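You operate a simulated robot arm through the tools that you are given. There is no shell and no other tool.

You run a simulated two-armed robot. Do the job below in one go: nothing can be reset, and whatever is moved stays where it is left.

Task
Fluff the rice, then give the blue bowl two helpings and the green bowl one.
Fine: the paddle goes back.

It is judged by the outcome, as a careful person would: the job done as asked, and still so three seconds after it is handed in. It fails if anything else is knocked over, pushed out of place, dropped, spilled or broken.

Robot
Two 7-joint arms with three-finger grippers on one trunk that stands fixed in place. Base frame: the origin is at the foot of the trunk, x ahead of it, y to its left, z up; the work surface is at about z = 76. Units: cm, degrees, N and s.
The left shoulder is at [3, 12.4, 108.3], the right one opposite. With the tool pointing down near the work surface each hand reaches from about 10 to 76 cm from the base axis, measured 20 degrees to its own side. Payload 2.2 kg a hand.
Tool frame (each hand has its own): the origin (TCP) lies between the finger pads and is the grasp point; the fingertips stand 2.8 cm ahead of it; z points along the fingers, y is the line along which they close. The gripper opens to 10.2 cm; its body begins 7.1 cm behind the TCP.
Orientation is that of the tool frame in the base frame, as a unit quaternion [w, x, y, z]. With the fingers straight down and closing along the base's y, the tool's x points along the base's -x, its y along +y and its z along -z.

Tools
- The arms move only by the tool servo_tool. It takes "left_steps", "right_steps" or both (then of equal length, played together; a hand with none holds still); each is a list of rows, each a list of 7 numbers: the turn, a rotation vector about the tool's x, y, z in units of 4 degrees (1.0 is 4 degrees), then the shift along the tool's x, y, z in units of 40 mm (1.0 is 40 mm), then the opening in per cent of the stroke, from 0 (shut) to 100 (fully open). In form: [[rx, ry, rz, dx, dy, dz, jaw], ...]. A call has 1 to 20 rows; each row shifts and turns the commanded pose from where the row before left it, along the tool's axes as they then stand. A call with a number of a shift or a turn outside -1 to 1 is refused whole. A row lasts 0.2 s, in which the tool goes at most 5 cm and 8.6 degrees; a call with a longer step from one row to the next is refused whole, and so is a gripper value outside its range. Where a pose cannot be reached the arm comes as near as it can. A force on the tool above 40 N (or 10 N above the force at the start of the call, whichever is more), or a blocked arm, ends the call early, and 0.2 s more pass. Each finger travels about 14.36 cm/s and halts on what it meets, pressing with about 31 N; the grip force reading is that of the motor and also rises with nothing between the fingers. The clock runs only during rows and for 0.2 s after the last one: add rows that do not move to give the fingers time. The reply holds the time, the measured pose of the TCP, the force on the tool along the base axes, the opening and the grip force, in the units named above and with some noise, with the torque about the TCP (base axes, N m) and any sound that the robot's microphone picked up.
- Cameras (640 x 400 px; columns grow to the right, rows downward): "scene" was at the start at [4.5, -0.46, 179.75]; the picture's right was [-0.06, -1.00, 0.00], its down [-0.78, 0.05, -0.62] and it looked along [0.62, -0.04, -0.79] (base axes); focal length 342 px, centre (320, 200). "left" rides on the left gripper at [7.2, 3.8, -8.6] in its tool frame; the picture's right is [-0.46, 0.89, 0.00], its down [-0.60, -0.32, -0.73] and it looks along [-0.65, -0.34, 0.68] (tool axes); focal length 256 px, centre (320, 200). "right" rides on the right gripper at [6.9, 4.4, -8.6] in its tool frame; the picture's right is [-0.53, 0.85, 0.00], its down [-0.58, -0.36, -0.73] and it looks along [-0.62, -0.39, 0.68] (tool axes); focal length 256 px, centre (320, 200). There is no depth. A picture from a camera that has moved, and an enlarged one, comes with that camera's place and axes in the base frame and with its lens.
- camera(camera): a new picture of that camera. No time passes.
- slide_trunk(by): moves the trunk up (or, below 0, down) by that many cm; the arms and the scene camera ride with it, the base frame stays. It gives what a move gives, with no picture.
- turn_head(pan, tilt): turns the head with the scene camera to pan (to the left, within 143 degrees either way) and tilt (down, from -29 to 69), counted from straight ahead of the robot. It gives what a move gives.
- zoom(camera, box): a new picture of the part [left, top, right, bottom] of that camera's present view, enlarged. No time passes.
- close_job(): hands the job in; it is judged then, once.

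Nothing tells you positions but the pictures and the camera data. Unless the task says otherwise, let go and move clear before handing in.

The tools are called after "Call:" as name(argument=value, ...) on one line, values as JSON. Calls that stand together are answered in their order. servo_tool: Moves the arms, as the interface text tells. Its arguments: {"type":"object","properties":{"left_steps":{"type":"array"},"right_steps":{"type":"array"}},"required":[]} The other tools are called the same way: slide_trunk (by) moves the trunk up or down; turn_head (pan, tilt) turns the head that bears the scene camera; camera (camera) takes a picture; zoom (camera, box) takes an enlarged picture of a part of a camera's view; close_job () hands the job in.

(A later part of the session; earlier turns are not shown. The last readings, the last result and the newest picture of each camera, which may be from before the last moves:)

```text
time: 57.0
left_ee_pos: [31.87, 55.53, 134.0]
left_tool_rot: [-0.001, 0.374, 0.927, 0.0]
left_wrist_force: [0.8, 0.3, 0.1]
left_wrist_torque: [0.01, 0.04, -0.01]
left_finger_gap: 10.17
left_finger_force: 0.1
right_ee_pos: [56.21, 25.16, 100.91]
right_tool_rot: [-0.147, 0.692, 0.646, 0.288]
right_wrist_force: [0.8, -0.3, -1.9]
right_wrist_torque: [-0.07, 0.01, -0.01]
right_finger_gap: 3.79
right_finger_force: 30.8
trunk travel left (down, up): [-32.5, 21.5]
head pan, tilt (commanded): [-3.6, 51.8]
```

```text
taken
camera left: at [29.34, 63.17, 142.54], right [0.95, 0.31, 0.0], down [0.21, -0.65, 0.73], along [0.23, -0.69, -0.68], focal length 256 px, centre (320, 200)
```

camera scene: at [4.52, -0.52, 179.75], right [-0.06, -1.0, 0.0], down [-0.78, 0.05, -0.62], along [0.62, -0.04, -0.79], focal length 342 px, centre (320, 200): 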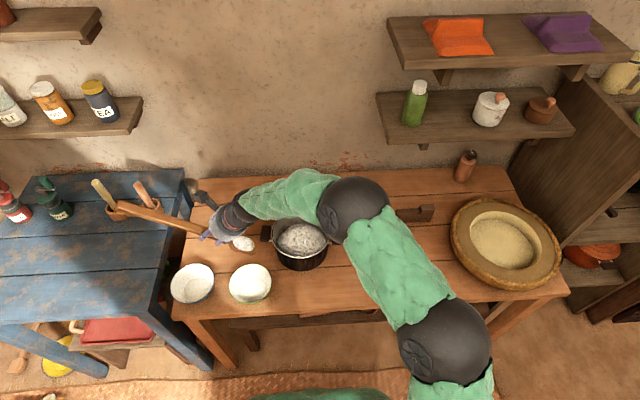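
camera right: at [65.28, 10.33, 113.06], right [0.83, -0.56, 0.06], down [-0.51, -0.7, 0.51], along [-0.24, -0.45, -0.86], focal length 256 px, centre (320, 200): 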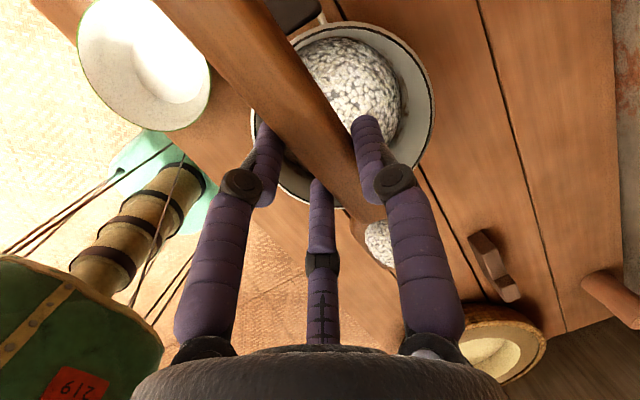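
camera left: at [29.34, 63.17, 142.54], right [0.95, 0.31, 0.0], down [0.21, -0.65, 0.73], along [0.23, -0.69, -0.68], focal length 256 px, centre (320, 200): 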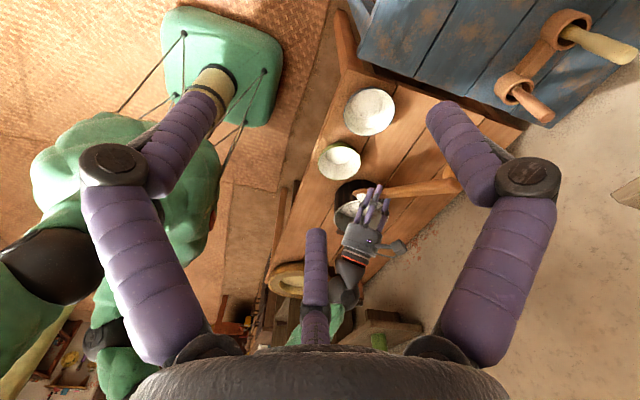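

The lump is still on the blade. I'll continue to the blue bowl, aiming the blade's centre over (52,36).

Call:
servo_tool(right_steps=[[0, 0, 0, 0.47, -0.287, 0.351, 0], [0, 0, 0, 0.47, -0.287, 0.351, 0], [0, 0, 0, 0.47, -0.287, 0.351, 0], [0, 0, 0, 0.47, -0.287, 0.351, 0], [0, 0, 0, 0.47, -0.287, 0.351, 0], [0, 0, 0, 0.47, -0.287, 0.351, 0], [0, 0, 0, 0.47, -0.287, 0.351, 0], [0, 0, 0, 0, 0, 0, 0]])

Call:
camera(camera="scene")

Call:
camera(camera="left")

Call:
camera(camera="right")

```text
time: 58.8
left_ee_pos: [31.91, 55.51, 133.89]
left_tool_rot: [0.0, 0.375, 0.927, 0.0]
left_wrist_force: [0.0, 0.2, -0.3]
left_wrist_torque: [-0.03, 0.0, -0.01]
left_finger_gap: 10.2
left_finger_force: 0.0
right_ee_pos: [50.44, 42.4, 99.44]
right_tool_rot: [-0.146, 0.692, 0.646, 0.287]
right_wrist_force: [0.3, -1.2, -0.4]
right_wrist_torque: [-0.04, 0.0, 0.0]
right_finger_gap: 3.79
right_finger_force: 30.9
trunk travel left (down, up): [-32.5, 21.5]
head pan, tilt (commanded): [-3.6, 51.8]
```

```text
taken
camera scene: at [4.52, -0.49, 179.75], right [-0.06, -1.0, 0.0], down [-0.78, 0.05, -0.62], along [0.62, -0.04, -0.79], focal length 342 px, centre (320, 200)
```

scene: 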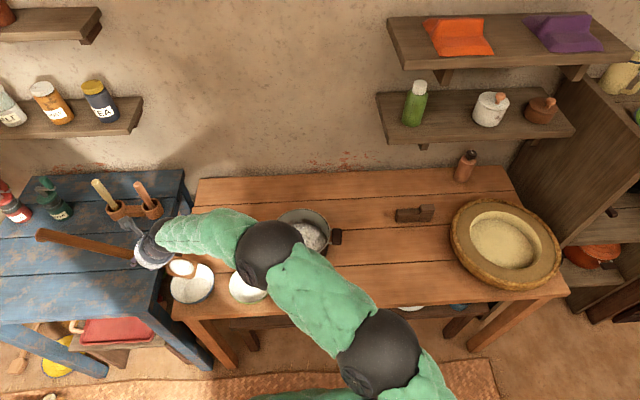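

```text
taken
camera left: at [29.34, 63.19, 142.53], right [0.95, 0.31, 0.0], down [0.21, -0.65, 0.73], along [0.23, -0.69, -0.68], focal length 256 px, centre (320, 200)
```

left: 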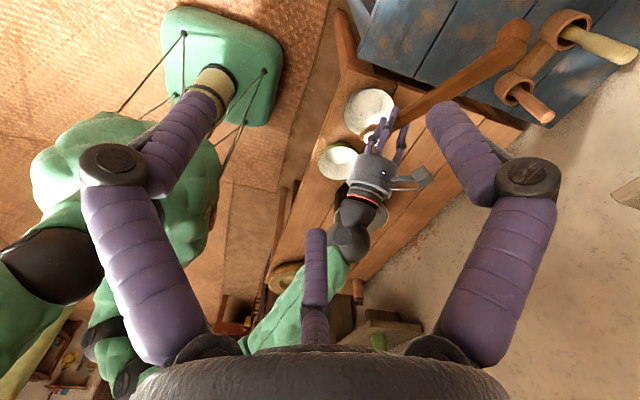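

```text
taken
camera right: at [52.86, 42.46, 110.94], right [0.83, -0.54, -0.17], down [-0.51, -0.84, 0.18], along [-0.24, -0.06, -0.97], focal length 256 px, centre (320, 200)
```

right: 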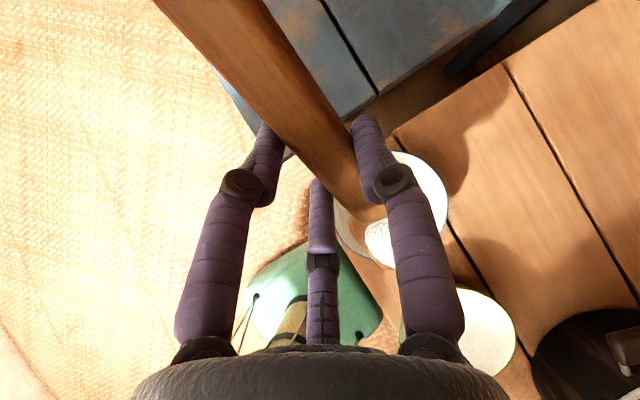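

The blade is close to being over the blue bowl. I'll zoom in to place the lump exactly before lowering.

Call:
zoom(camera="scene", box=[120, 210, 280, 310])

Call:
zoom(camera="left", box=[300, 70, 460, 170])

Call:
zoom(camera="right", box=[300, 130, 556, 290])

```text
4.00 times, centred on (200, 260) of scene
camera zoom: at [4.52, -0.49, 179.75], right [-0.06, -1.0, 0.0], down [-0.78, 0.05, -0.62], along [0.62, -0.04, -0.79], focal length 1367 px, centre (800, -40)
```

zoom: 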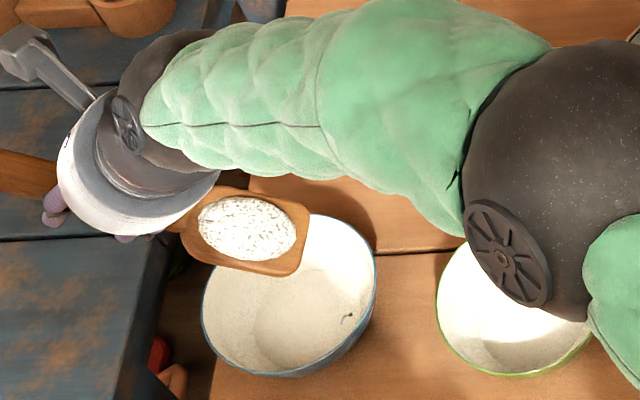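

```text
4.00 times, centred on (380, 120) of left
camera zoom: at [29.34, 63.19, 142.53], right [0.95, 0.31, 0.0], down [0.21, -0.65, 0.73], along [0.23, -0.69, -0.68], focal length 1024 px, centre (80, 520)
```

zoom: 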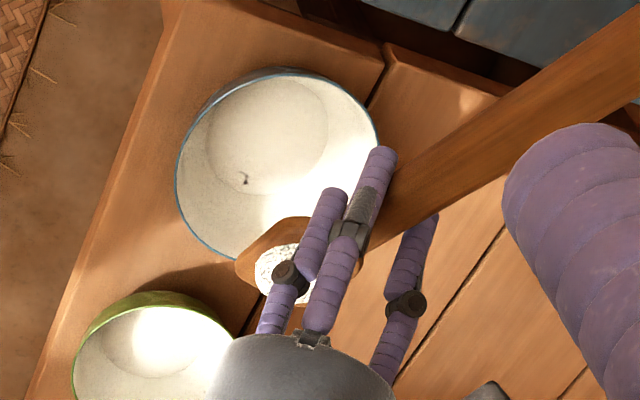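

```text
2.50 times, centred on (428, 210) of right
camera zoom: at [52.86, 42.46, 110.94], right [0.83, -0.54, -0.17], down [-0.51, -0.84, 0.18], along [-0.24, -0.06, -0.97], focal length 640 px, centre (50, 175)
```

zoom: 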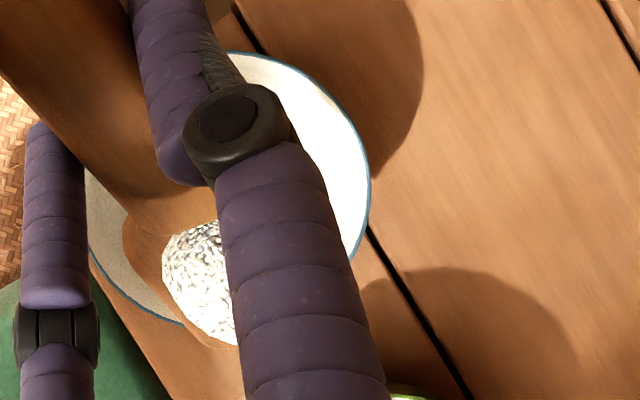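

The lump is at about (51.6,35.5,92.5), right over the blue bowl's centre at (52,36). I'll lower 3.5 cm and steepen the blade to 76°, keeping the lump centred so it drops into the bowl.

Call:
servo_tool(right_steps=[[0, 0, 0, -0.172, -0.049, 0.231, 0], [0, 0, 0, -0.172, -0.049, 0.231, 0], [0, 0, 0, -0.172, -0.049, 0.231, 0], [0, 0.978, 0.208, -0.11, 0.018, -0.035, 0], [0, 0.978, 0.208, -0.107, 0.019, -0.043, 0], [0, 0.978, 0.208, -0.103, 0.021, -0.05, 0], [0, 0.978, 0.208, -0.0995, 0.022, -0.057, 0], [0, 0.978, 0.208, -0.095, 0.024, -0.063, 0], [0, 0.978, 0.208, -0.09, 0.025, -0.07, 0], [0, 0.978, 0.208, -0.085, 0.026, -0.076, 0], [0, 0.978, 0.208, -0.079, 0.0275, -0.081, 0], [0, 0.978, 0.208, -0.073, 0.0285, -0.0865, 0], [0, 0.978, 0.208, -0.0665, 0.0295, -0.091, 0], [0, 0, 0, 0, 0, 0, 0], [0, 0, 0, 0, 0, 0, 0], [0, 0, 0, 0, 0, 0, 0]])

Call:
zoom(camera="scene", box=[120, 210, 280, 310])

Call:
zoom(camera="left", box=[300, 70, 460, 170])

Call:
camera(camera="right")

```text
time: 62.2
left_ee_pos: [31.85, 55.46, 133.93]
left_tool_rot: [-0.001, 0.374, 0.927, 0.0]
left_wrist_force: [1.0, 0.1, -0.3]
left_wrist_torque: [0.0, 0.02, 0.04]
left_finger_gap: 10.22
left_finger_force: 0.0
right_ee_pos: [50.76, 37.96, 94.63]
right_tool_rot: [-0.375, 0.599, 0.51, 0.49]
right_wrist_force: [0.1, 0.5, -0.4]
right_wrist_torque: [-0.02, 0.01, 0.01]
right_finger_gap: 3.78
right_finger_force: 31.0
trunk travel left (down, up): [-32.5, 21.5]
head pan, tilt (commanded): [-3.6, 51.8]
```

```text
4.00 times, centred on (200, 260) of scene
camera zoom: at [4.49, -0.42, 179.75], right [-0.06, -1.0, 0.0], down [-0.78, 0.05, -0.62], along [0.62, -0.04, -0.79], focal length 1367 px, centre (800, -40)
```

zoom: 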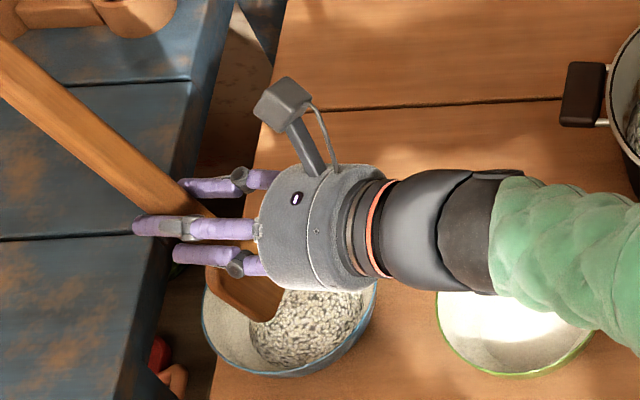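

```text
4.00 times, centred on (380, 120) of left
camera zoom: at [29.31, 63.25, 142.51], right [0.95, 0.31, 0.0], down [0.21, -0.65, 0.73], along [0.23, -0.69, -0.68], focal length 1024 px, centre (80, 520)
```

zoom: 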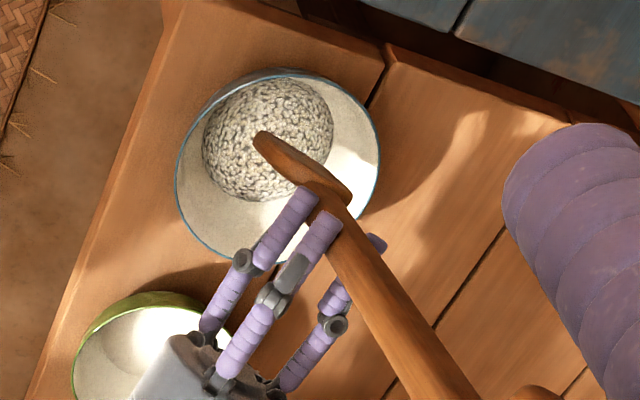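

```text
taken
camera right: at [53.15, 30.56, 103.55], right [0.83, -0.3, -0.48], down [-0.51, -0.76, -0.4], along [-0.24, 0.58, -0.78], focal length 256 px, centre (320, 200)
```

right: 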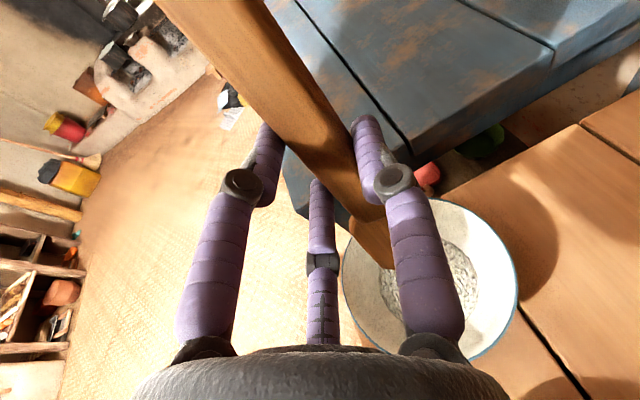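

The first helping is in the blue bowl, centred, and the blade is clean. I'll raise the paddle straight up and return over the pot.

Call:
servo_tool(right_steps=[[0, 0, 0, 0.68, 0.035, -0.166, 0], [0, 0, 0, 0.68, 0.035, -0.166, 0], [0, 0, 0, 0.68, 0.035, -0.166, 0], [0, 0, 0, -0.17, 0.416, -0.611, 0], [0, 0, 0, -0.17, 0.416, -0.611, 0], [0, 0, 0, -0.17, 0.416, -0.611, 0], [0, 0, 0, -0.17, 0.416, -0.611, 0], [0, 0, 0, -0.17, 0.416, -0.611, 0], [0, 0, 0, -0.17, 0.416, -0.611, 0], [0, 0, 0, -0.17, 0.416, -0.611, 0], [0, 0, 0, -0.17, 0.416, -0.611, 0], [0, 0, 0, -0.17, 0.416, -0.611, 0], [0, 0, 0, -0.17, 0.416, -0.611, 0], [0, 0, 0, -0.17, 0.416, -0.611, 0], [0, 0, 0, 0, 0, 0, 0]])

Call:
camera(camera="scene")

Call:
camera(camera="left")

```text
time: 65.4
left_ee_pos: [31.88, 55.67, 133.98]
left_tool_rot: [0.001, 0.374, 0.927, 0.0]
left_wrist_force: [-0.8, 0.2, 0.5]
left_wrist_torque: [0.02, -0.02, -0.02]
left_finger_gap: 10.23
left_finger_force: 0.0
right_ee_pos: [63.01, 6.67, 103.21]
right_tool_rot: [-0.374, 0.6, 0.509, 0.491]
right_wrist_force: [0.5, -0.2, -0.6]
right_wrist_torque: [-0.01, 0.01, 0.07]
right_finger_gap: 3.74
right_finger_force: 31.0
trunk travel left (down, up): [-32.5, 21.5]
head pan, tilt (commanded): [-3.6, 51.8]
```

```text
taken
camera scene: at [4.47, -0.36, 179.75], right [-0.06, -1.0, 0.0], down [-0.78, 0.05, -0.62], along [0.62, -0.04, -0.79], focal length 342 px, centre (320, 200)
```

scene: 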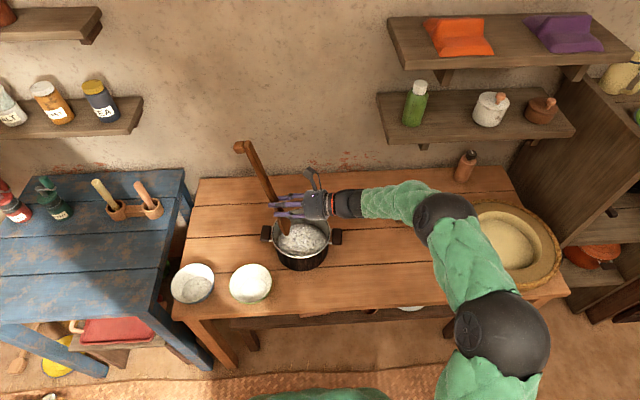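

```text
taken
camera left: at [29.3, 63.3, 142.48], right [0.95, 0.31, 0.0], down [0.21, -0.65, 0.73], along [0.23, -0.69, -0.68], focal length 256 px, centre (320, 200)
```

left: 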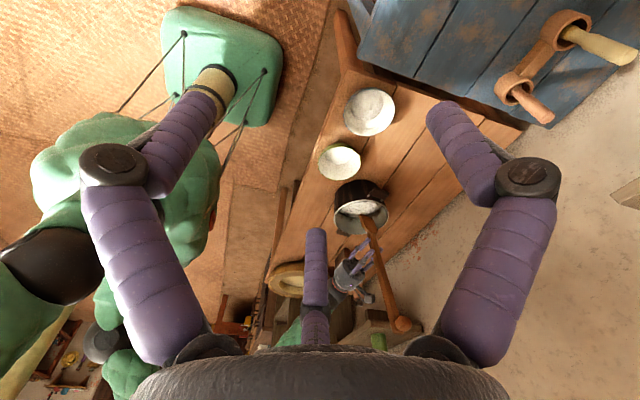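

The paddle is back over the pot. I'll insert at 60° and repeat the same scooping motion for the second helping.

Call:
servo_tool(right_steps=[[0, -0.978, -0.208, -0.467, -0.042, 0.197, 0], [0, -0.978, -0.208, -0.467, -0.042, 0.197, 0], [0, -0.978, -0.208, -0.467, -0.042, 0.197, 0], [0, -0.978, -0.208, -0.467, -0.042, 0.197, 0], [0, 0, 0, -0.467, -0.042, 0.197, 0], [0, 0, 0, -0.467, -0.042, 0.197, 0], [0, 0, 0, 0, 0, 0, 0]])

Call:
zoom(camera="scene", box=[220, 180, 380, 280])

```text
time: 67.0
left_ee_pos: [31.82, 55.45, 133.87]
left_tool_rot: [0.0, 0.375, 0.927, 0.0]
left_wrist_force: [-0.5, 0.1, 0.4]
left_wrist_torque: [0.02, 0.03, -0.02]
left_finger_gap: 10.17
left_finger_force: 0.1
right_ee_pos: [63.05, 6.75, 90.97]
right_tool_rot: [-0.287, 0.646, 0.572, 0.416]
right_wrist_force: [-0.5, -0.7, -0.7]
right_wrist_torque: [-0.04, -0.01, -0.01]
right_finger_gap: 3.78
right_finger_force: 30.8
trunk travel left (down, up): [-32.5, 21.5]
head pan, tilt (commanded): [-3.6, 51.8]
```

```text
4.00 times, centred on (300, 230) of scene
camera zoom: at [4.47, -0.45, 179.75], right [-0.06, -1.0, 0.0], down [-0.78, 0.05, -0.62], along [0.62, -0.04, -0.79], focal length 1367 px, centre (400, 80)
```

zoom: 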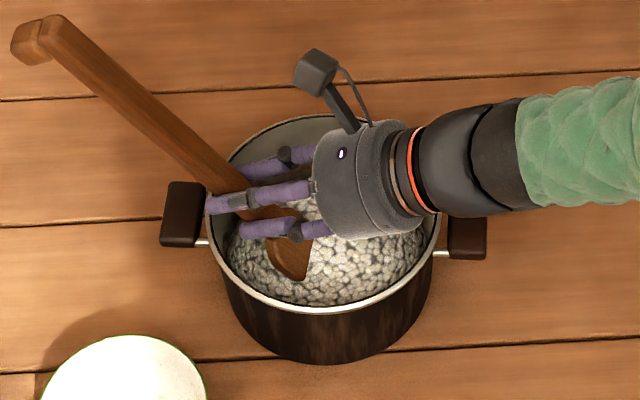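

The blade is in the rice in the same pose as before. Now I'll scoop and lift.

Call:
servo_tool(right_steps=[[0, -0.978, -0.208, -0.224, 0.03, -0.143, 0], [0, -0.978, -0.208, -0.224, 0.03, -0.143, 0], [0, -0.978, -0.208, -0.224, 0.03, -0.143, 0], [0, -0.978, -0.208, 0.184, -0.006, 0.03, 0], [0, -0.978, -0.208, 0.184, -0.006, 0.03, 0], [0, -0.978, -0.208, 0.184, -0.006, 0.03, 0], [0, -0.978, -0.208, 0.293, 0.115, -0.54, 0], [0, -0.978, -0.208, 0.293, 0.115, -0.54, 0], [0, -0.978, -0.208, 0.293, 0.115, -0.54, 0], [0, -0.978, -0.208, 0.293, 0.115, -0.54, 0], [0, -0.978, -0.208, 0.06, 0.05, -0.237, 0], [0, -0.978, -0.208, 0.06, 0.05, -0.237, 0], [0, 0, 0, 0, 0, 0, 0]])

Call:
zoom(camera="scene", box=[220, 180, 380, 280])

Call:
zoom(camera="scene", box=[150, 240, 310, 340])

```text
time: 69.8
left_ee_pos: [31.85, 55.51, 133.94]
left_tool_rot: [0.0, 0.374, 0.927, 0.001]
left_wrist_force: [-0.6, -0.2, 0.9]
left_wrist_torque: [0.03, 0.01, 0.03]
left_finger_gap: 10.2
left_finger_force: 0.0
right_ee_pos: [63.02, 5.13, 102.91]
right_tool_rot: [0.0, 0.707, 0.692, 0.147]
right_wrist_force: [0.8, 0.1, -0.9]
right_wrist_torque: [-0.05, 0.01, 0.01]
right_finger_gap: 3.82
right_finger_force: 31.0
trunk travel left (down, up): [-32.5, 21.5]
head pan, tilt (commanded): [-3.6, 51.8]
```

```text
4.00 times, centred on (300, 230) of scene
camera zoom: at [4.55, -0.48, 179.75], right [-0.06, -1.0, 0.0], down [-0.78, 0.05, -0.62], along [0.62, -0.04, -0.79], focal length 1367 px, centre (400, 80)
```

zoom: 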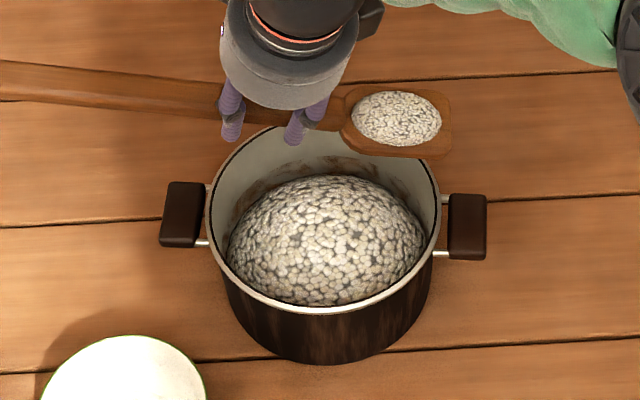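

```text
4.00 times, centred on (230, 290) of scene
camera zoom: at [4.55, -0.48, 179.75], right [-0.06, -1.0, 0.0], down [-0.78, 0.05, -0.62], along [0.62, -0.04, -0.79], focal length 1367 px, centre (680, -160)
```

zoom: 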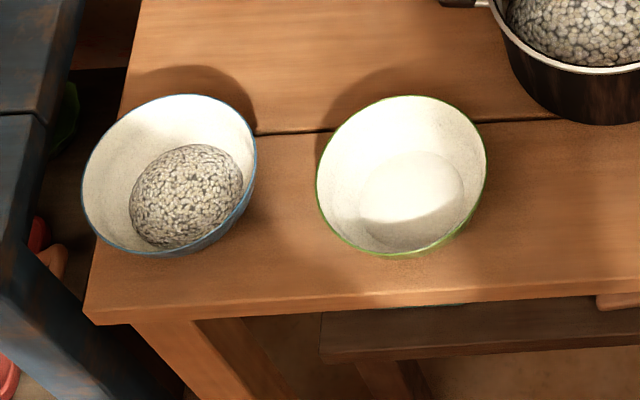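

Second lump collected, and the bowls are confirmed, with one helping in the blue bowl. I'll carry this one to the blue bowl too along the same path.

Call:
servo_tool(right_steps=[[0, 0.978, 0.208, 0.274, -0.115, 0.07, 0], [0, 0.978, 0.208, 0.534, -0.237, 0.176, 0], [0, 0.978, 0.208, 0.518, -0.244, 0.212, 0], [0, 0.978, 0.208, 0.498, -0.252, 0.246, 0], [0, 0.978, 0.208, 0.476, -0.259, 0.28, 0], [0, 0.978, 0.208, 0.453, -0.266, 0.312, 0], [0, 0, 0, 0.453, -0.266, 0.312, 0], [0, 0, 0, 0.453, -0.266, 0.312, 0], [0, 0, 0, 0.453, -0.266, 0.312, 0], [0, 0, 0, 0.47, -0.287, 0.351, 0], [0, 0, 0, 0.47, -0.287, 0.351, 0], [0, 0, 0, 0.47, -0.287, 0.351, 0], [0, 0, 0, 0.47, -0.287, 0.351, 0], [0, 0, 0, 0.47, -0.287, 0.351, 0], [0, 0, 0, 0.47, -0.287, 0.351, 0], [0, 0, 0, 0.47, -0.287, 0.351, 0], [0, 0, 0, 0, 0, 0, 0]])

Call:
zoom(camera="scene", box=[120, 210, 280, 310])

Call:
zoom(camera="left", box=[300, 70, 460, 170])

```text
time: 73.4
left_ee_pos: [31.91, 55.45, 134.01]
left_tool_rot: [0.0, 0.375, 0.927, 0.0]
left_wrist_force: [0.0, 0.2, -0.3]
left_wrist_torque: [0.04, 0.02, -0.02]
left_finger_gap: 10.21
left_finger_force: 0.0
right_ee_pos: [50.61, 42.39, 100.0]
right_tool_rot: [-0.148, 0.692, 0.646, 0.287]
right_wrist_force: [0.0, 1.0, -1.9]
right_wrist_torque: [-0.08, 0.01, 0.0]
right_finger_gap: 3.77
right_finger_force: 30.5
trunk travel left (down, up): [-32.5, 21.5]
head pan, tilt (commanded): [-3.6, 51.8]
```

```text
4.00 times, centred on (200, 260) of scene
camera zoom: at [4.53, -0.5, 179.75], right [-0.06, -1.0, 0.0], down [-0.78, 0.05, -0.62], along [0.62, -0.04, -0.79], focal length 1367 px, centre (800, -40)
```

zoom: 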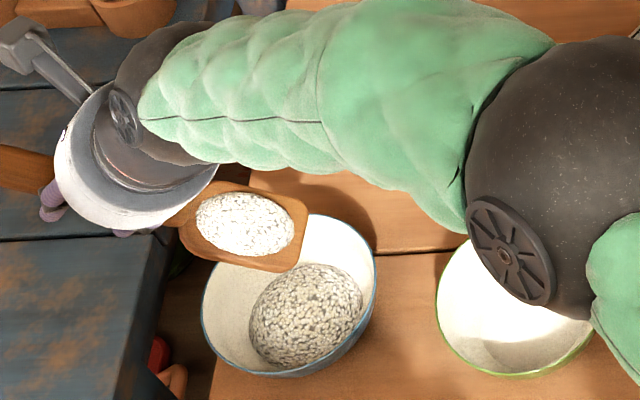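

```text
4.00 times, centred on (380, 120) of left
camera zoom: at [29.35, 63.19, 142.53], right [0.95, 0.31, 0.0], down [0.21, -0.65, 0.73], along [0.23, -0.69, -0.68], focal length 1024 px, centre (80, 520)
```

zoom: 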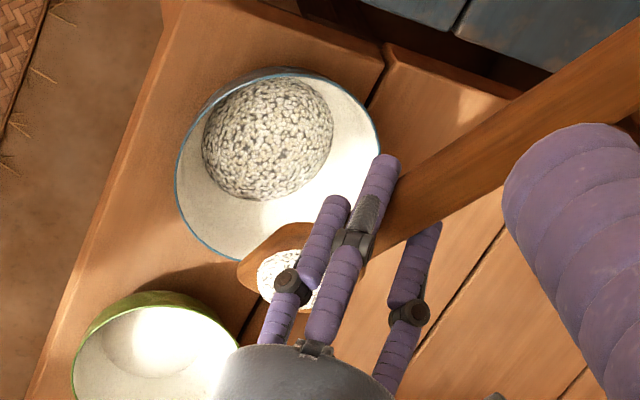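

The lump is over the blue bowl again. I'll lower a little less this time so the blade stays clear of the rice already there, then tip it.

Call:
servo_tool(right_steps=[[0, 0, 0, -0.172, -0.049, 0.231, 0], [0, 0, 0, -0.172, -0.049, 0.231, 0], [0, 0.978, 0.208, -0.11, 0.018, -0.035, 0], [0, 0.978, 0.208, -0.107, 0.019, -0.043, 0], [0, 0.978, 0.208, -0.103, 0.021, -0.05, 0], [0, 0.978, 0.208, -0.0995, 0.022, -0.057, 0], [0, 0.978, 0.208, -0.095, 0.024, -0.063, 0], [0, 0.978, 0.208, -0.09, 0.025, -0.07, 0], [0, 0.978, 0.208, -0.085, 0.026, -0.076, 0], [0, 0.978, 0.208, -0.079, 0.0275, -0.081, 0], [0, 0.978, 0.208, -0.073, 0.0285, -0.0865, 0], [0, 0.978, 0.208, -0.0665, 0.0295, -0.091, 0], [0, 0, 0, 0, 0, 0, 0], [0, 0, 0, 0, 0, 0, 0], [0, 0, 0, 0, 0, 0, 0]])

Call:
zoom(camera="scene", box=[120, 210, 280, 310])

Call:
zoom(camera="left", box=[300, 70, 460, 170])

```text
time: 76.6
left_ee_pos: [31.87, 55.56, 133.77]
left_tool_rot: [0.0, 0.375, 0.927, 0.0]
left_wrist_force: [0.2, 0.0, 0.8]
left_wrist_torque: [-0.04, 0.01, -0.01]
left_finger_gap: 10.18
left_finger_force: 0.0
right_ee_pos: [50.77, 37.89, 95.97]
right_tool_rot: [-0.375, 0.599, 0.509, 0.491]
right_wrist_force: [-0.3, 0.0, -1.5]
right_wrist_torque: [-0.05, 0.04, -0.02]
right_finger_gap: 3.77
right_finger_force: 31.4
trunk travel left (down, up): [-32.5, 21.5]
head pan, tilt (commanded): [-3.6, 51.8]
```

```text
4.00 times, centred on (200, 260) of scene
camera zoom: at [4.49, -0.42, 179.75], right [-0.06, -1.0, 0.0], down [-0.78, 0.05, -0.62], along [0.62, -0.04, -0.79], focal length 1367 px, centre (800, -40)
```

zoom: 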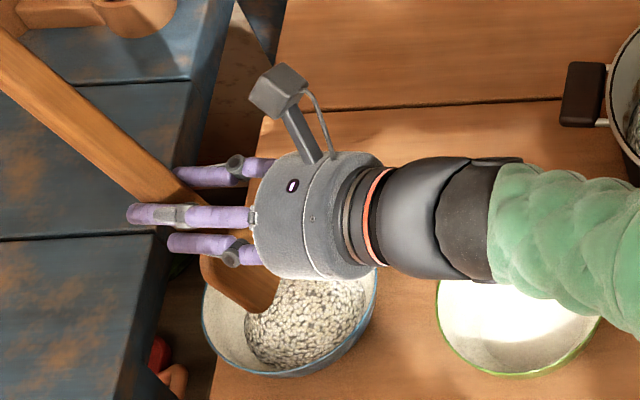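

```text
4.00 times, centred on (380, 120) of left
camera zoom: at [29.31, 63.25, 142.5], right [0.95, 0.31, 0.0], down [0.21, -0.65, 0.73], along [0.23, -0.69, -0.68], focal length 1024 px, centre (80, 520)
```

zoom: 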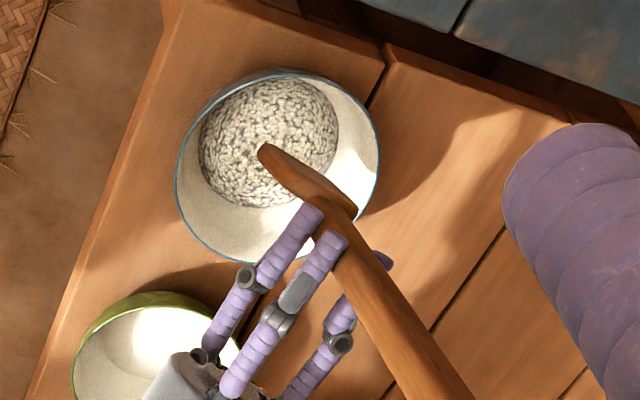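

The mound in the blue bowl grew, so two helpings are in it. I'll go back to the pot for the green bowl's helping.

Call:
servo_tool(right_steps=[[0, 0, 0, 0.57, 0.029, -0.139, 0], [0, 0, 0, 0.57, 0.029, -0.139, 0], [0, 0, 0, 0.57, 0.029, -0.139, 0], [0, 0, 0, -0.17, 0.416, -0.611, 0], [0, 0, 0, -0.17, 0.416, -0.611, 0], [0, 0, 0, -0.17, 0.416, -0.611, 0], [0, 0, 0, -0.17, 0.416, -0.611, 0], [0, 0, 0, -0.17, 0.416, -0.611, 0], [0, 0, 0, -0.17, 0.416, -0.611, 0], [0, 0, 0, -0.17, 0.416, -0.611, 0], [0, 0, 0, -0.17, 0.416, -0.611, 0], [0, 0, 0, -0.17, 0.416, -0.611, 0], [0, 0, 0, -0.17, 0.416, -0.611, 0], [0, 0, 0, -0.17, 0.416, -0.611, 0], [0, 0, 0, 0, 0, 0, 0]])

Call:
camera(camera="scene")

Call:
zoom(camera="scene", box=[150, 210, 350, 335])

Call:
zoom(camera="left", box=[300, 70, 460, 270])

```text
time: 79.8
left_ee_pos: [31.92, 55.59, 133.86]
left_tool_rot: [0.0, 0.374, 0.927, -0.001]
left_wrist_force: [-0.7, 0.0, -0.5]
left_wrist_torque: [0.02, 0.01, -0.02]
left_finger_gap: 10.2
left_finger_force: 0.0
right_ee_pos: [63.15, 6.64, 103.37]
right_tool_rot: [-0.374, 0.6, 0.509, 0.49]
right_wrist_force: [0.5, -0.8, -0.9]
right_wrist_torque: [-0.04, -0.02, -0.01]
right_finger_gap: 3.79
right_finger_force: 31.1
trunk travel left (down, up): [-32.5, 21.5]
head pan, tilt (commanded): [-3.6, 51.8]
```

```text
taken
camera scene: at [4.49, -0.36, 179.75], right [-0.06, -1.0, 0.0], down [-0.78, 0.05, -0.62], along [0.62, -0.04, -0.79], focal length 342 px, centre (320, 200)
```

scene: 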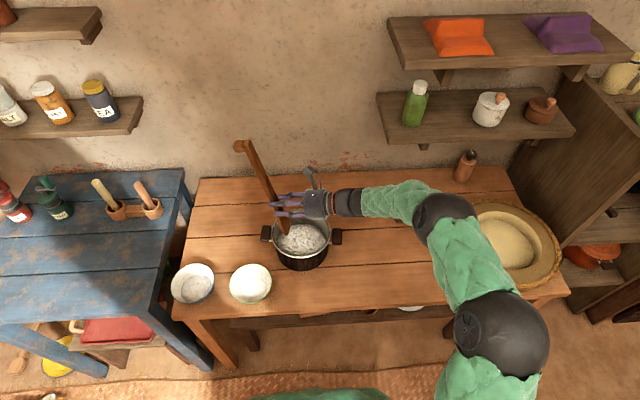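

```text
3.20 times, centred on (250, 272) of scene
camera zoom: at [4.49, -0.36, 179.75], right [-0.06, -1.0, 0.0], down [-0.78, 0.05, -0.62], along [0.62, -0.04, -0.79], focal length 1094 px, centre (544, -32)
```

zoom: 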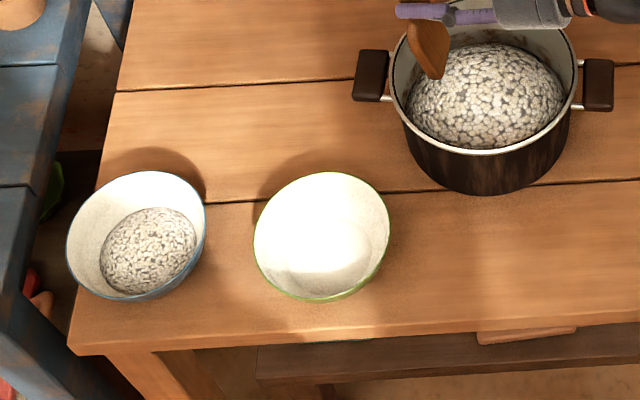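

```text
2.00 times, centred on (380, 170) of left
camera zoom: at [29.31, 63.3, 142.48], right [0.95, 0.31, 0.0], down [0.21, -0.65, 0.73], along [0.23, -0.69, -0.68], focal length 512 px, centre (200, 260)
```

zoom: 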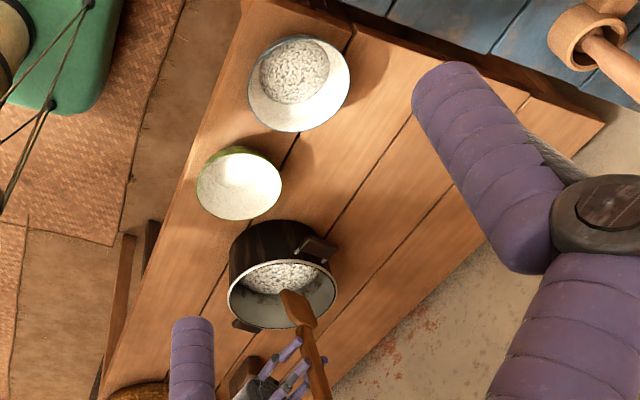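

The blue bowl's mound is larger after the second helping and nothing has spilled. Now I'll insert and scoop the third helping for the green bowl.

Call:
servo_tool(right_steps=[[0, -0.978, -0.208, -0.467, -0.042, 0.197, 0], [0, -0.978, -0.208, -0.467, -0.042, 0.197, 0], [0, -0.978, -0.208, -0.467, -0.042, 0.197, 0], [0, -0.978, -0.208, -0.467, -0.042, 0.197, 0], [0, 0, 0, -0.467, -0.042, 0.197, 0], [0, 0, 0, -0.467, -0.042, 0.197, 0], [0, 0, 0, 0, 0, 0, 0], [0, -0.978, -0.208, -0.224, 0.03, -0.143, 0], [0, -0.978, -0.208, -0.224, 0.03, -0.143, 0], [0, -0.978, -0.208, -0.224, 0.03, -0.143, 0], [0, -0.978, -0.208, 0.184, -0.006, 0.03, 0], [0, -0.978, -0.208, 0.184, -0.006, 0.03, 0], [0, -0.978, -0.208, 0.184, -0.006, 0.03, 0], [0, -0.978, -0.208, 0.293, 0.115, -0.54, 0], [0, -0.978, -0.208, 0.293, 0.115, -0.54, 0], [0, -0.978, -0.208, 0.293, 0.115, -0.54, 0], [0, -0.978, -0.208, 0.293, 0.115, -0.54, 0], [0, -0.978, -0.208, 0.06, 0.05, -0.237, 0], [0, -0.978, -0.208, 0.06, 0.05, -0.237, 0], [0, 0, 0, 0, 0, 0, 0]])

Call:
zoom(camera="scene", box=[220, 180, 380, 280])

```text
time: 84.0
left_ee_pos: [31.92, 55.46, 133.88]
left_tool_rot: [0.0, 0.375, 0.927, 0.0]
left_wrist_force: [-0.5, 0.0, 0.1]
left_wrist_torque: [-0.01, 0.0, -0.02]
left_finger_gap: 10.2
left_finger_force: 0.0
right_ee_pos: [63.34, 5.23, 102.97]
right_tool_rot: [0.0, 0.707, 0.692, 0.147]
right_wrist_force: [-0.2, -0.6, -1.0]
right_wrist_torque: [-0.07, 0.03, -0.01]
right_finger_gap: 3.77
right_finger_force: 30.6
trunk travel left (down, up): [-32.5, 21.5]
head pan, tilt (commanded): [-3.6, 51.8]
```

```text
4.00 times, centred on (300, 230) of scene
camera zoom: at [4.54, -0.48, 179.75], right [-0.06, -1.0, 0.0], down [-0.78, 0.05, -0.62], along [0.62, -0.04, -0.79], focal length 1367 px, centre (400, 80)
```

zoom: 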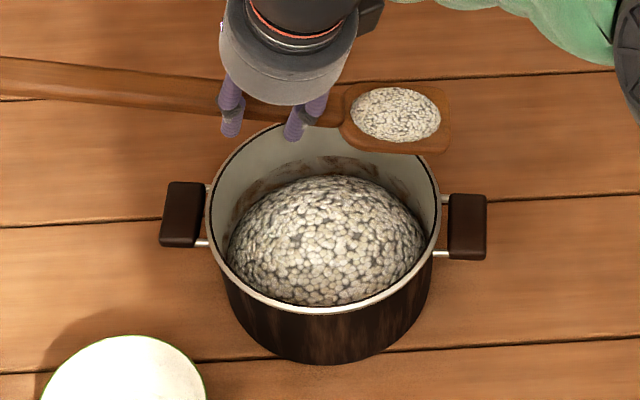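

Third lump collected. I'll carry it to the green bowl, aiming the lump over (51,18.3).

Call:
servo_tool(right_steps=[[0, 0.978, 0.208, 0.46, -0.374, 0.135, 0], [0, 0.978, 0.208, 0.444, -0.38, 0.166, 0], [0, 0.978, 0.208, 0.4265, -0.3865, 0.196, 0], [0, 0.978, 0.208, 0.406, -0.3925, 0.224, 0], [0, 0.978, 0.208, 0.384, -0.398, 0.251, 0], [0, 0.978, 0.208, 0.3605, -0.404, 0.2765, 0], [0, 0, 0, 0.3605, -0.404, 0.2765, 0], [0, 0, 0, 0.3605, -0.404, 0.2765, 0], [0, 0, 0, 0.3605, -0.404, 0.2765, 0], [0, 0, 0, 0.3605, -0.404, 0.2765, 0], [0, 0, 0, 0, 0, 0, 0]])

Call:
zoom(camera="scene", box=[160, 220, 320, 320])

Call:
zoom(camera="left", box=[280, 90, 440, 190])

Call:
camera(camera="scene")

```text
time: 86.4
left_ee_pos: [31.91, 55.36, 134.06]
left_tool_rot: [0.0, 0.375, 0.927, 0.0]
left_wrist_force: [-0.2, -0.7, 0.2]
left_wrist_torque: [0.02, -0.03, 0.01]
left_finger_gap: 10.2
left_finger_force: 0.1
right_ee_pos: [49.6, 24.86, 99.26]
right_tool_rot: [-0.147, 0.692, 0.646, 0.288]
right_wrist_force: [-0.6, 0.3, -0.7]
right_wrist_torque: [-0.04, 0.04, -0.01]
right_finger_gap: 3.81
right_finger_force: 31.1
trunk travel left (down, up): [-32.5, 21.5]
head pan, tilt (commanded): [-3.6, 51.8]
```

```text
4.00 times, centred on (240, 270) of scene
camera zoom: at [4.53, -0.5, 179.75], right [-0.06, -1.0, 0.0], down [-0.78, 0.05, -0.62], along [0.62, -0.04, -0.79], focal length 1367 px, centre (640, -80)
```

zoom: 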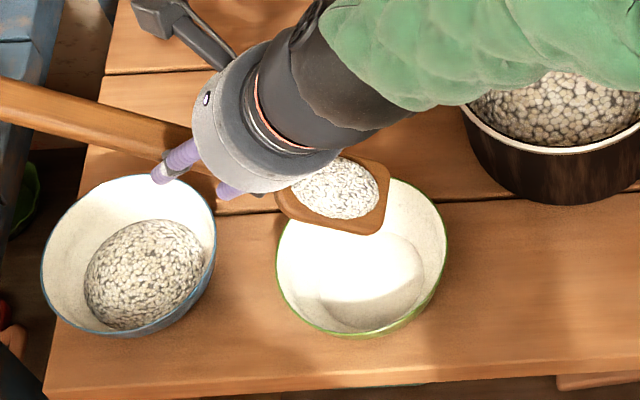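

```text
4.00 times, centred on (360, 140) of left
camera zoom: at [29.35, 63.18, 142.53], right [0.95, 0.31, 0.0], down [0.21, -0.65, 0.73], along [0.23, -0.69, -0.68], focal length 1024 px, centre (160, 440)
```

zoom: 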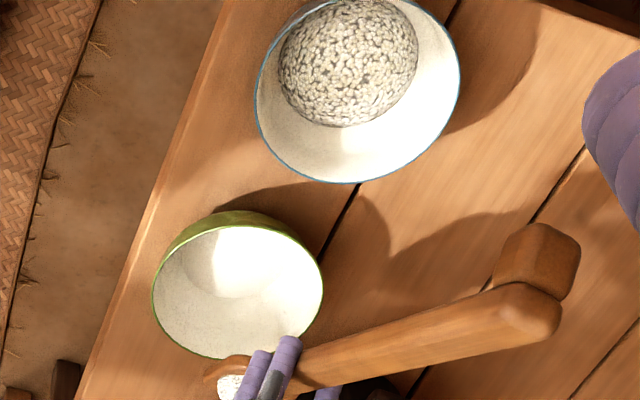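

```text
taken
camera scene: at [4.53, -0.5, 179.75], right [-0.06, -1.0, 0.0], down [-0.78, 0.05, -0.62], along [0.62, -0.04, -0.79], focal length 342 px, centre (320, 200)
```

scene: 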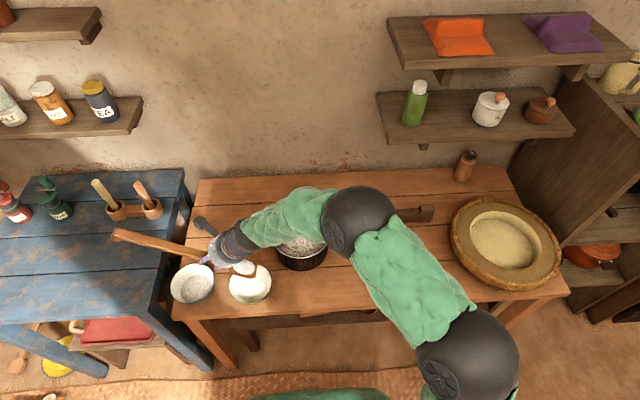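

The lump is over the green bowl to within a centimetre. I'll lower and tip it in as before.

Call:
servo_tool(right_steps=[[0, 0, 0, -0.172, -0.049, 0.231, 0], [0, 0, 0, -0.172, -0.049, 0.231, 0], [0, 0, 0, -0.172, -0.049, 0.231, 0], [0, 0.978, 0.208, -0.11, 0.018, -0.035, 0], [0, 0.978, 0.208, -0.107, 0.019, -0.043, 0], [0, 0.978, 0.208, -0.103, 0.021, -0.05, 0], [0, 0.978, 0.208, -0.0995, 0.022, -0.057, 0], [0, 0.978, 0.208, -0.095, 0.024, -0.063, 0], [0, 0.978, 0.208, -0.09, 0.025, -0.07, 0], [0, 0.978, 0.208, -0.085, 0.026, -0.076, 0], [0, 0.978, 0.208, -0.079, 0.0275, -0.081, 0], [0, 0.978, 0.208, -0.073, 0.0285, -0.0865, 0], [0, 0.978, 0.208, -0.0665, 0.0295, -0.091, 0], [0, 0, 0, 0, 0, 0, 0], [0, 0, 0, 0, 0, 0, 0], [0, 0, 0, 0, 0, 0, 0]])

Call:
zoom(camera="scene", box=[160, 220, 320, 320])

Call:
zoom(camera="left", box=[280, 90, 440, 190])

```text
time: 89.8
left_ee_pos: [31.9, 55.45, 134.02]
left_tool_rot: [0.0, 0.375, 0.927, 0.0]
left_wrist_force: [0.6, -0.2, 0.4]
left_wrist_torque: [-0.03, 0.0, 0.0]
left_finger_gap: 10.23
left_finger_force: 0.2
right_ee_pos: [50.11, 20.61, 94.38]
right_tool_rot: [-0.376, 0.599, 0.509, 0.491]
right_wrist_force: [-0.2, 0.1, -0.4]
right_wrist_torque: [-0.03, 0.01, 0.0]
right_finger_gap: 3.77
right_finger_force: 30.4
trunk travel left (down, up): [-32.5, 21.5]
head pan, tilt (commanded): [-3.6, 51.8]
```

```text
4.00 times, centred on (240, 270) of scene
camera zoom: at [4.48, -0.43, 179.75], right [-0.06, -1.0, 0.0], down [-0.78, 0.05, -0.62], along [0.62, -0.04, -0.79], focal length 1367 px, centre (640, -80)
```

zoom: 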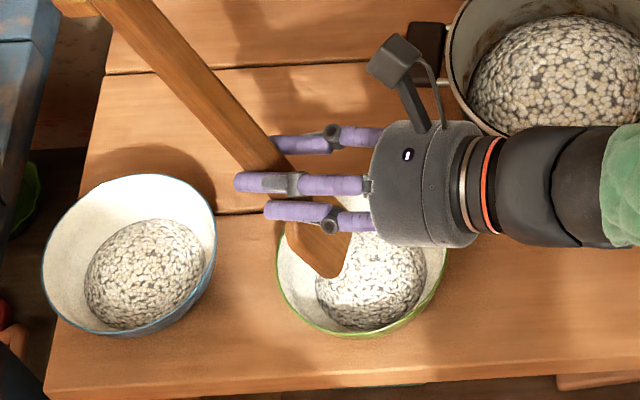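

```text
4.00 times, centred on (360, 140) of left
camera zoom: at [29.31, 63.24, 142.51], right [0.95, 0.31, 0.0], down [0.21, -0.65, 0.73], along [0.23, -0.69, -0.68], focal length 1024 px, centre (160, 440)
```

zoom: 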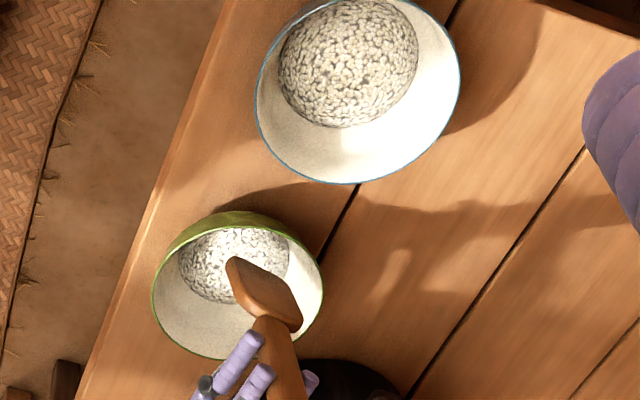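

The green bowl has its one helping and the blue one has two. Next I'll raise the paddle, level it and bring it back the way I came.

Call:
servo_tool(right_steps=[[0, 0, 0, 0.7275, 0.0375, -0.178, 0], [0, 0, 0, 0.7275, 0.0375, -0.178, 0], [0, 0, 0, 0.7275, 0.0375, -0.178, 0], [0, 0, 0, 0.7275, 0.0375, -0.178, 0], [0, -0.978, -0.208, -0.08, 0.265, -0.045, 0], [0, -0.978, -0.208, -0.087, 0.264, -0.039, 0], [0, -0.978, -0.208, -0.0935, 0.263, -0.033, 0], [0, -0.978, -0.208, -0.099, 0.261, -0.0265, 0], [0, -0.978, -0.208, -0.105, 0.26, -0.0195, 0], [0, -0.978, -0.208, -0.1095, 0.258, -0.012, 0], [0, -0.978, -0.208, -0.114, 0.2565, -0.0045, 0], [0, -0.978, -0.208, -0.1175, 0.255, 0.003, 0], [0, -0.978, -0.208, -0.121, 0.253, 0.0115, 0], [0, -0.978, -0.208, -0.1235, 0.2515, 0.02, 0], [0, -0.978, -0.208, -0.125, 0.2495, 0.028, 0], [0, -0.978, -0.208, -0.127, 0.248, 0.037, 0], [0, -0.978, -0.208, -0.1275, 0.246, 0.046, 0], [0, -0.978, -0.208, -0.128, 0.244, 0.054, 0], [0, -0.978, -0.208, -0.127, 0.242, 0.063, 0], [0, 0, 0, 0, 0, 0, 0]])

Call:
camera(camera="scene")

Call:
zoom(camera="scene", box=[160, 190, 352, 310])

```text
time: 94.0
left_ee_pos: [31.74, 55.55, 134.01]
left_tool_rot: [0.0, 0.375, 0.927, 0.0]
left_wrist_force: [0.8, 0.0, -0.1]
left_wrist_torque: [-0.02, 0.01, -0.04]
left_finger_gap: 10.2
left_finger_force: 0.1
right_ee_pos: [65.07, 13.5, 103.1]
right_tool_rot: [-0.025, 0.706, 0.686, 0.171]
right_wrist_force: [0.7, -1.2, -1.2]
right_wrist_torque: [-0.06, 0.03, 0.06]
right_finger_gap: 3.76
right_finger_force: 30.5
trunk travel left (down, up): [-32.5, 21.5]
head pan, tilt (commanded): [-3.6, 51.8]
```

```text
taken
camera scene: at [4.48, -0.46, 179.75], right [-0.06, -1.0, 0.0], down [-0.78, 0.05, -0.62], along [0.62, -0.04, -0.79], focal length 342 px, centre (320, 200)
```

scene: 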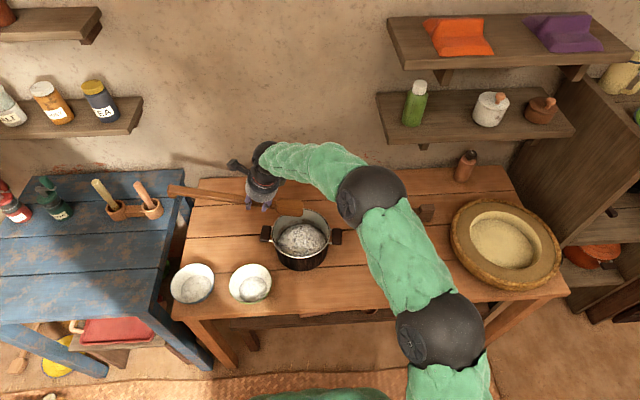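

```text
3.33 times, centred on (256, 250) of scene
camera zoom: at [4.48, -0.46, 179.75], right [-0.06, -1.0, 0.0], down [-0.78, 0.05, -0.62], along [0.62, -0.04, -0.79], focal length 1139 px, centre (533, 33)
```

zoom: 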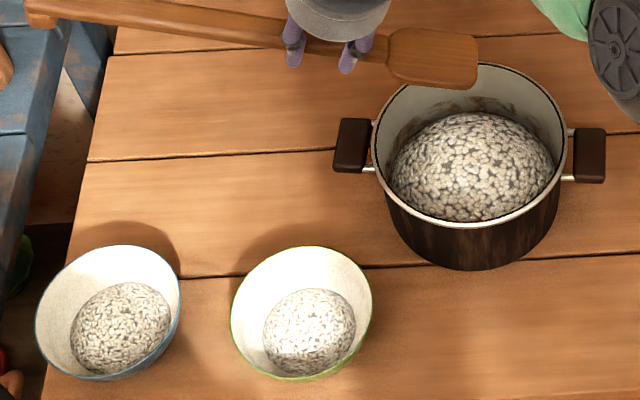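

Blue holds the larger mound and green the smaller one, and the blade is clean. I'll finish levelling the paddle and carry it back above its original place behind the pot.

Call:
servo_tool(right_steps=[[0, -0.978, -0.208, 0, 0, 0, 0], [0, -0.978, -0.208, 0, 0, 0, 0], [0, -0.978, -0.208, 0, 0, 0, 0], [0, -0.978, -0.208, 0, 0, 0, 0], [0, 0, 0, -0.708, 0.287, 0.189, 0], [0, 0, 0, -0.708, 0.287, 0.189, 0], [0, 0, 0, -0.708, 0.287, 0.189, 0], [0, 0, 0, -0.708, 0.287, 0.189, 0], [0, 0, 0, -0.708, 0.287, 0.189, 0], [0, 0, 0, -0.708, 0.287, 0.189, 0], [0, 0, 0, -0.708, 0.287, 0.189, 0], [0, 0, 0, -0.708, 0.287, 0.189, 0], [0, 0, 0, -0.708, 0.287, 0.189, 0], [0, 0, 0, 0, 0, 0, 0], [0, 0, 0, 0, 0, 0, 0]])

Call:
camera(camera="scene")

Call:
camera(camera="right")

Call:
zoom(camera="left", box=[300, 120, 460, 270])

```text
time: 97.2
left_ee_pos: [32.01, 55.48, 133.86]
left_tool_rot: [0.001, 0.375, 0.927, 0.0]
left_wrist_force: [-0.1, 0.8, -0.8]
left_wrist_torque: [-0.01, 0.0, -0.02]
left_finger_gap: 10.18
left_finger_force: 0.1
right_ee_pos: [76.74, -12.14, 98.7]
right_tool_rot: [0.074, 0.703, 0.703, 0.075]
right_wrist_force: [0.4, 0.1, -0.7]
right_wrist_torque: [-0.08, -0.01, -0.02]
right_finger_gap: 3.76
right_finger_force: 30.9
trunk travel left (down, up): [-32.5, 21.5]
head pan, tilt (commanded): [-3.6, 51.8]
```

```text
taken
camera scene: at [4.55, -0.5, 179.75], right [-0.06, -1.0, 0.0], down [-0.78, 0.05, -0.62], along [0.62, -0.04, -0.79], focal length 342 px, centre (320, 200)
```

scene: 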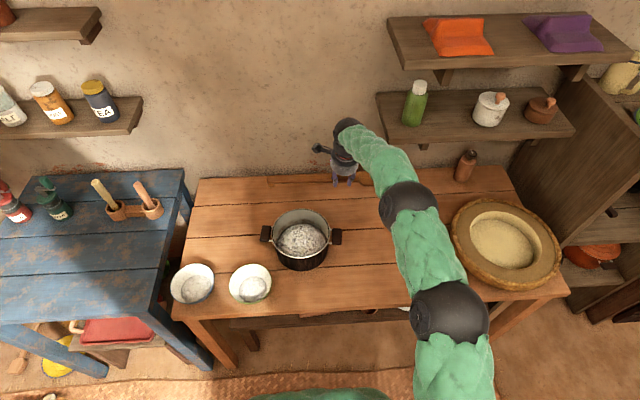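

```text
taken
camera right: at [79.08, -5.22, 107.9], right [0.83, -0.53, 0.17], down [-0.51, -0.58, 0.64], along [-0.24, -0.62, -0.75], focal length 256 px, centre (320, 200)
```

right: 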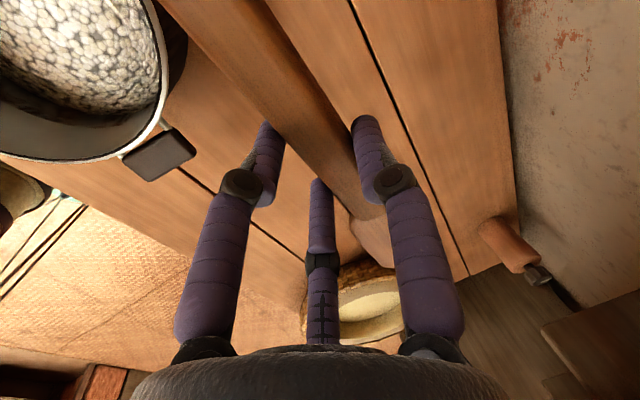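

```text
2.67 times, centred on (380, 195) of left
camera zoom: at [29.36, 63.19, 142.52], right [0.95, 0.31, 0.0], down [0.21, -0.65, 0.73], along [0.23, -0.69, -0.68], focal length 683 px, centre (160, 213)
```

zoom: 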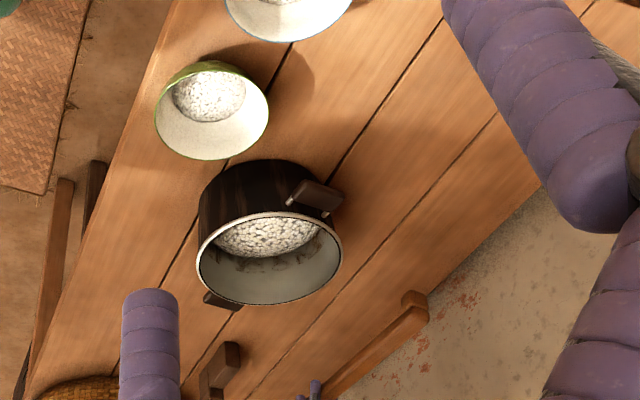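

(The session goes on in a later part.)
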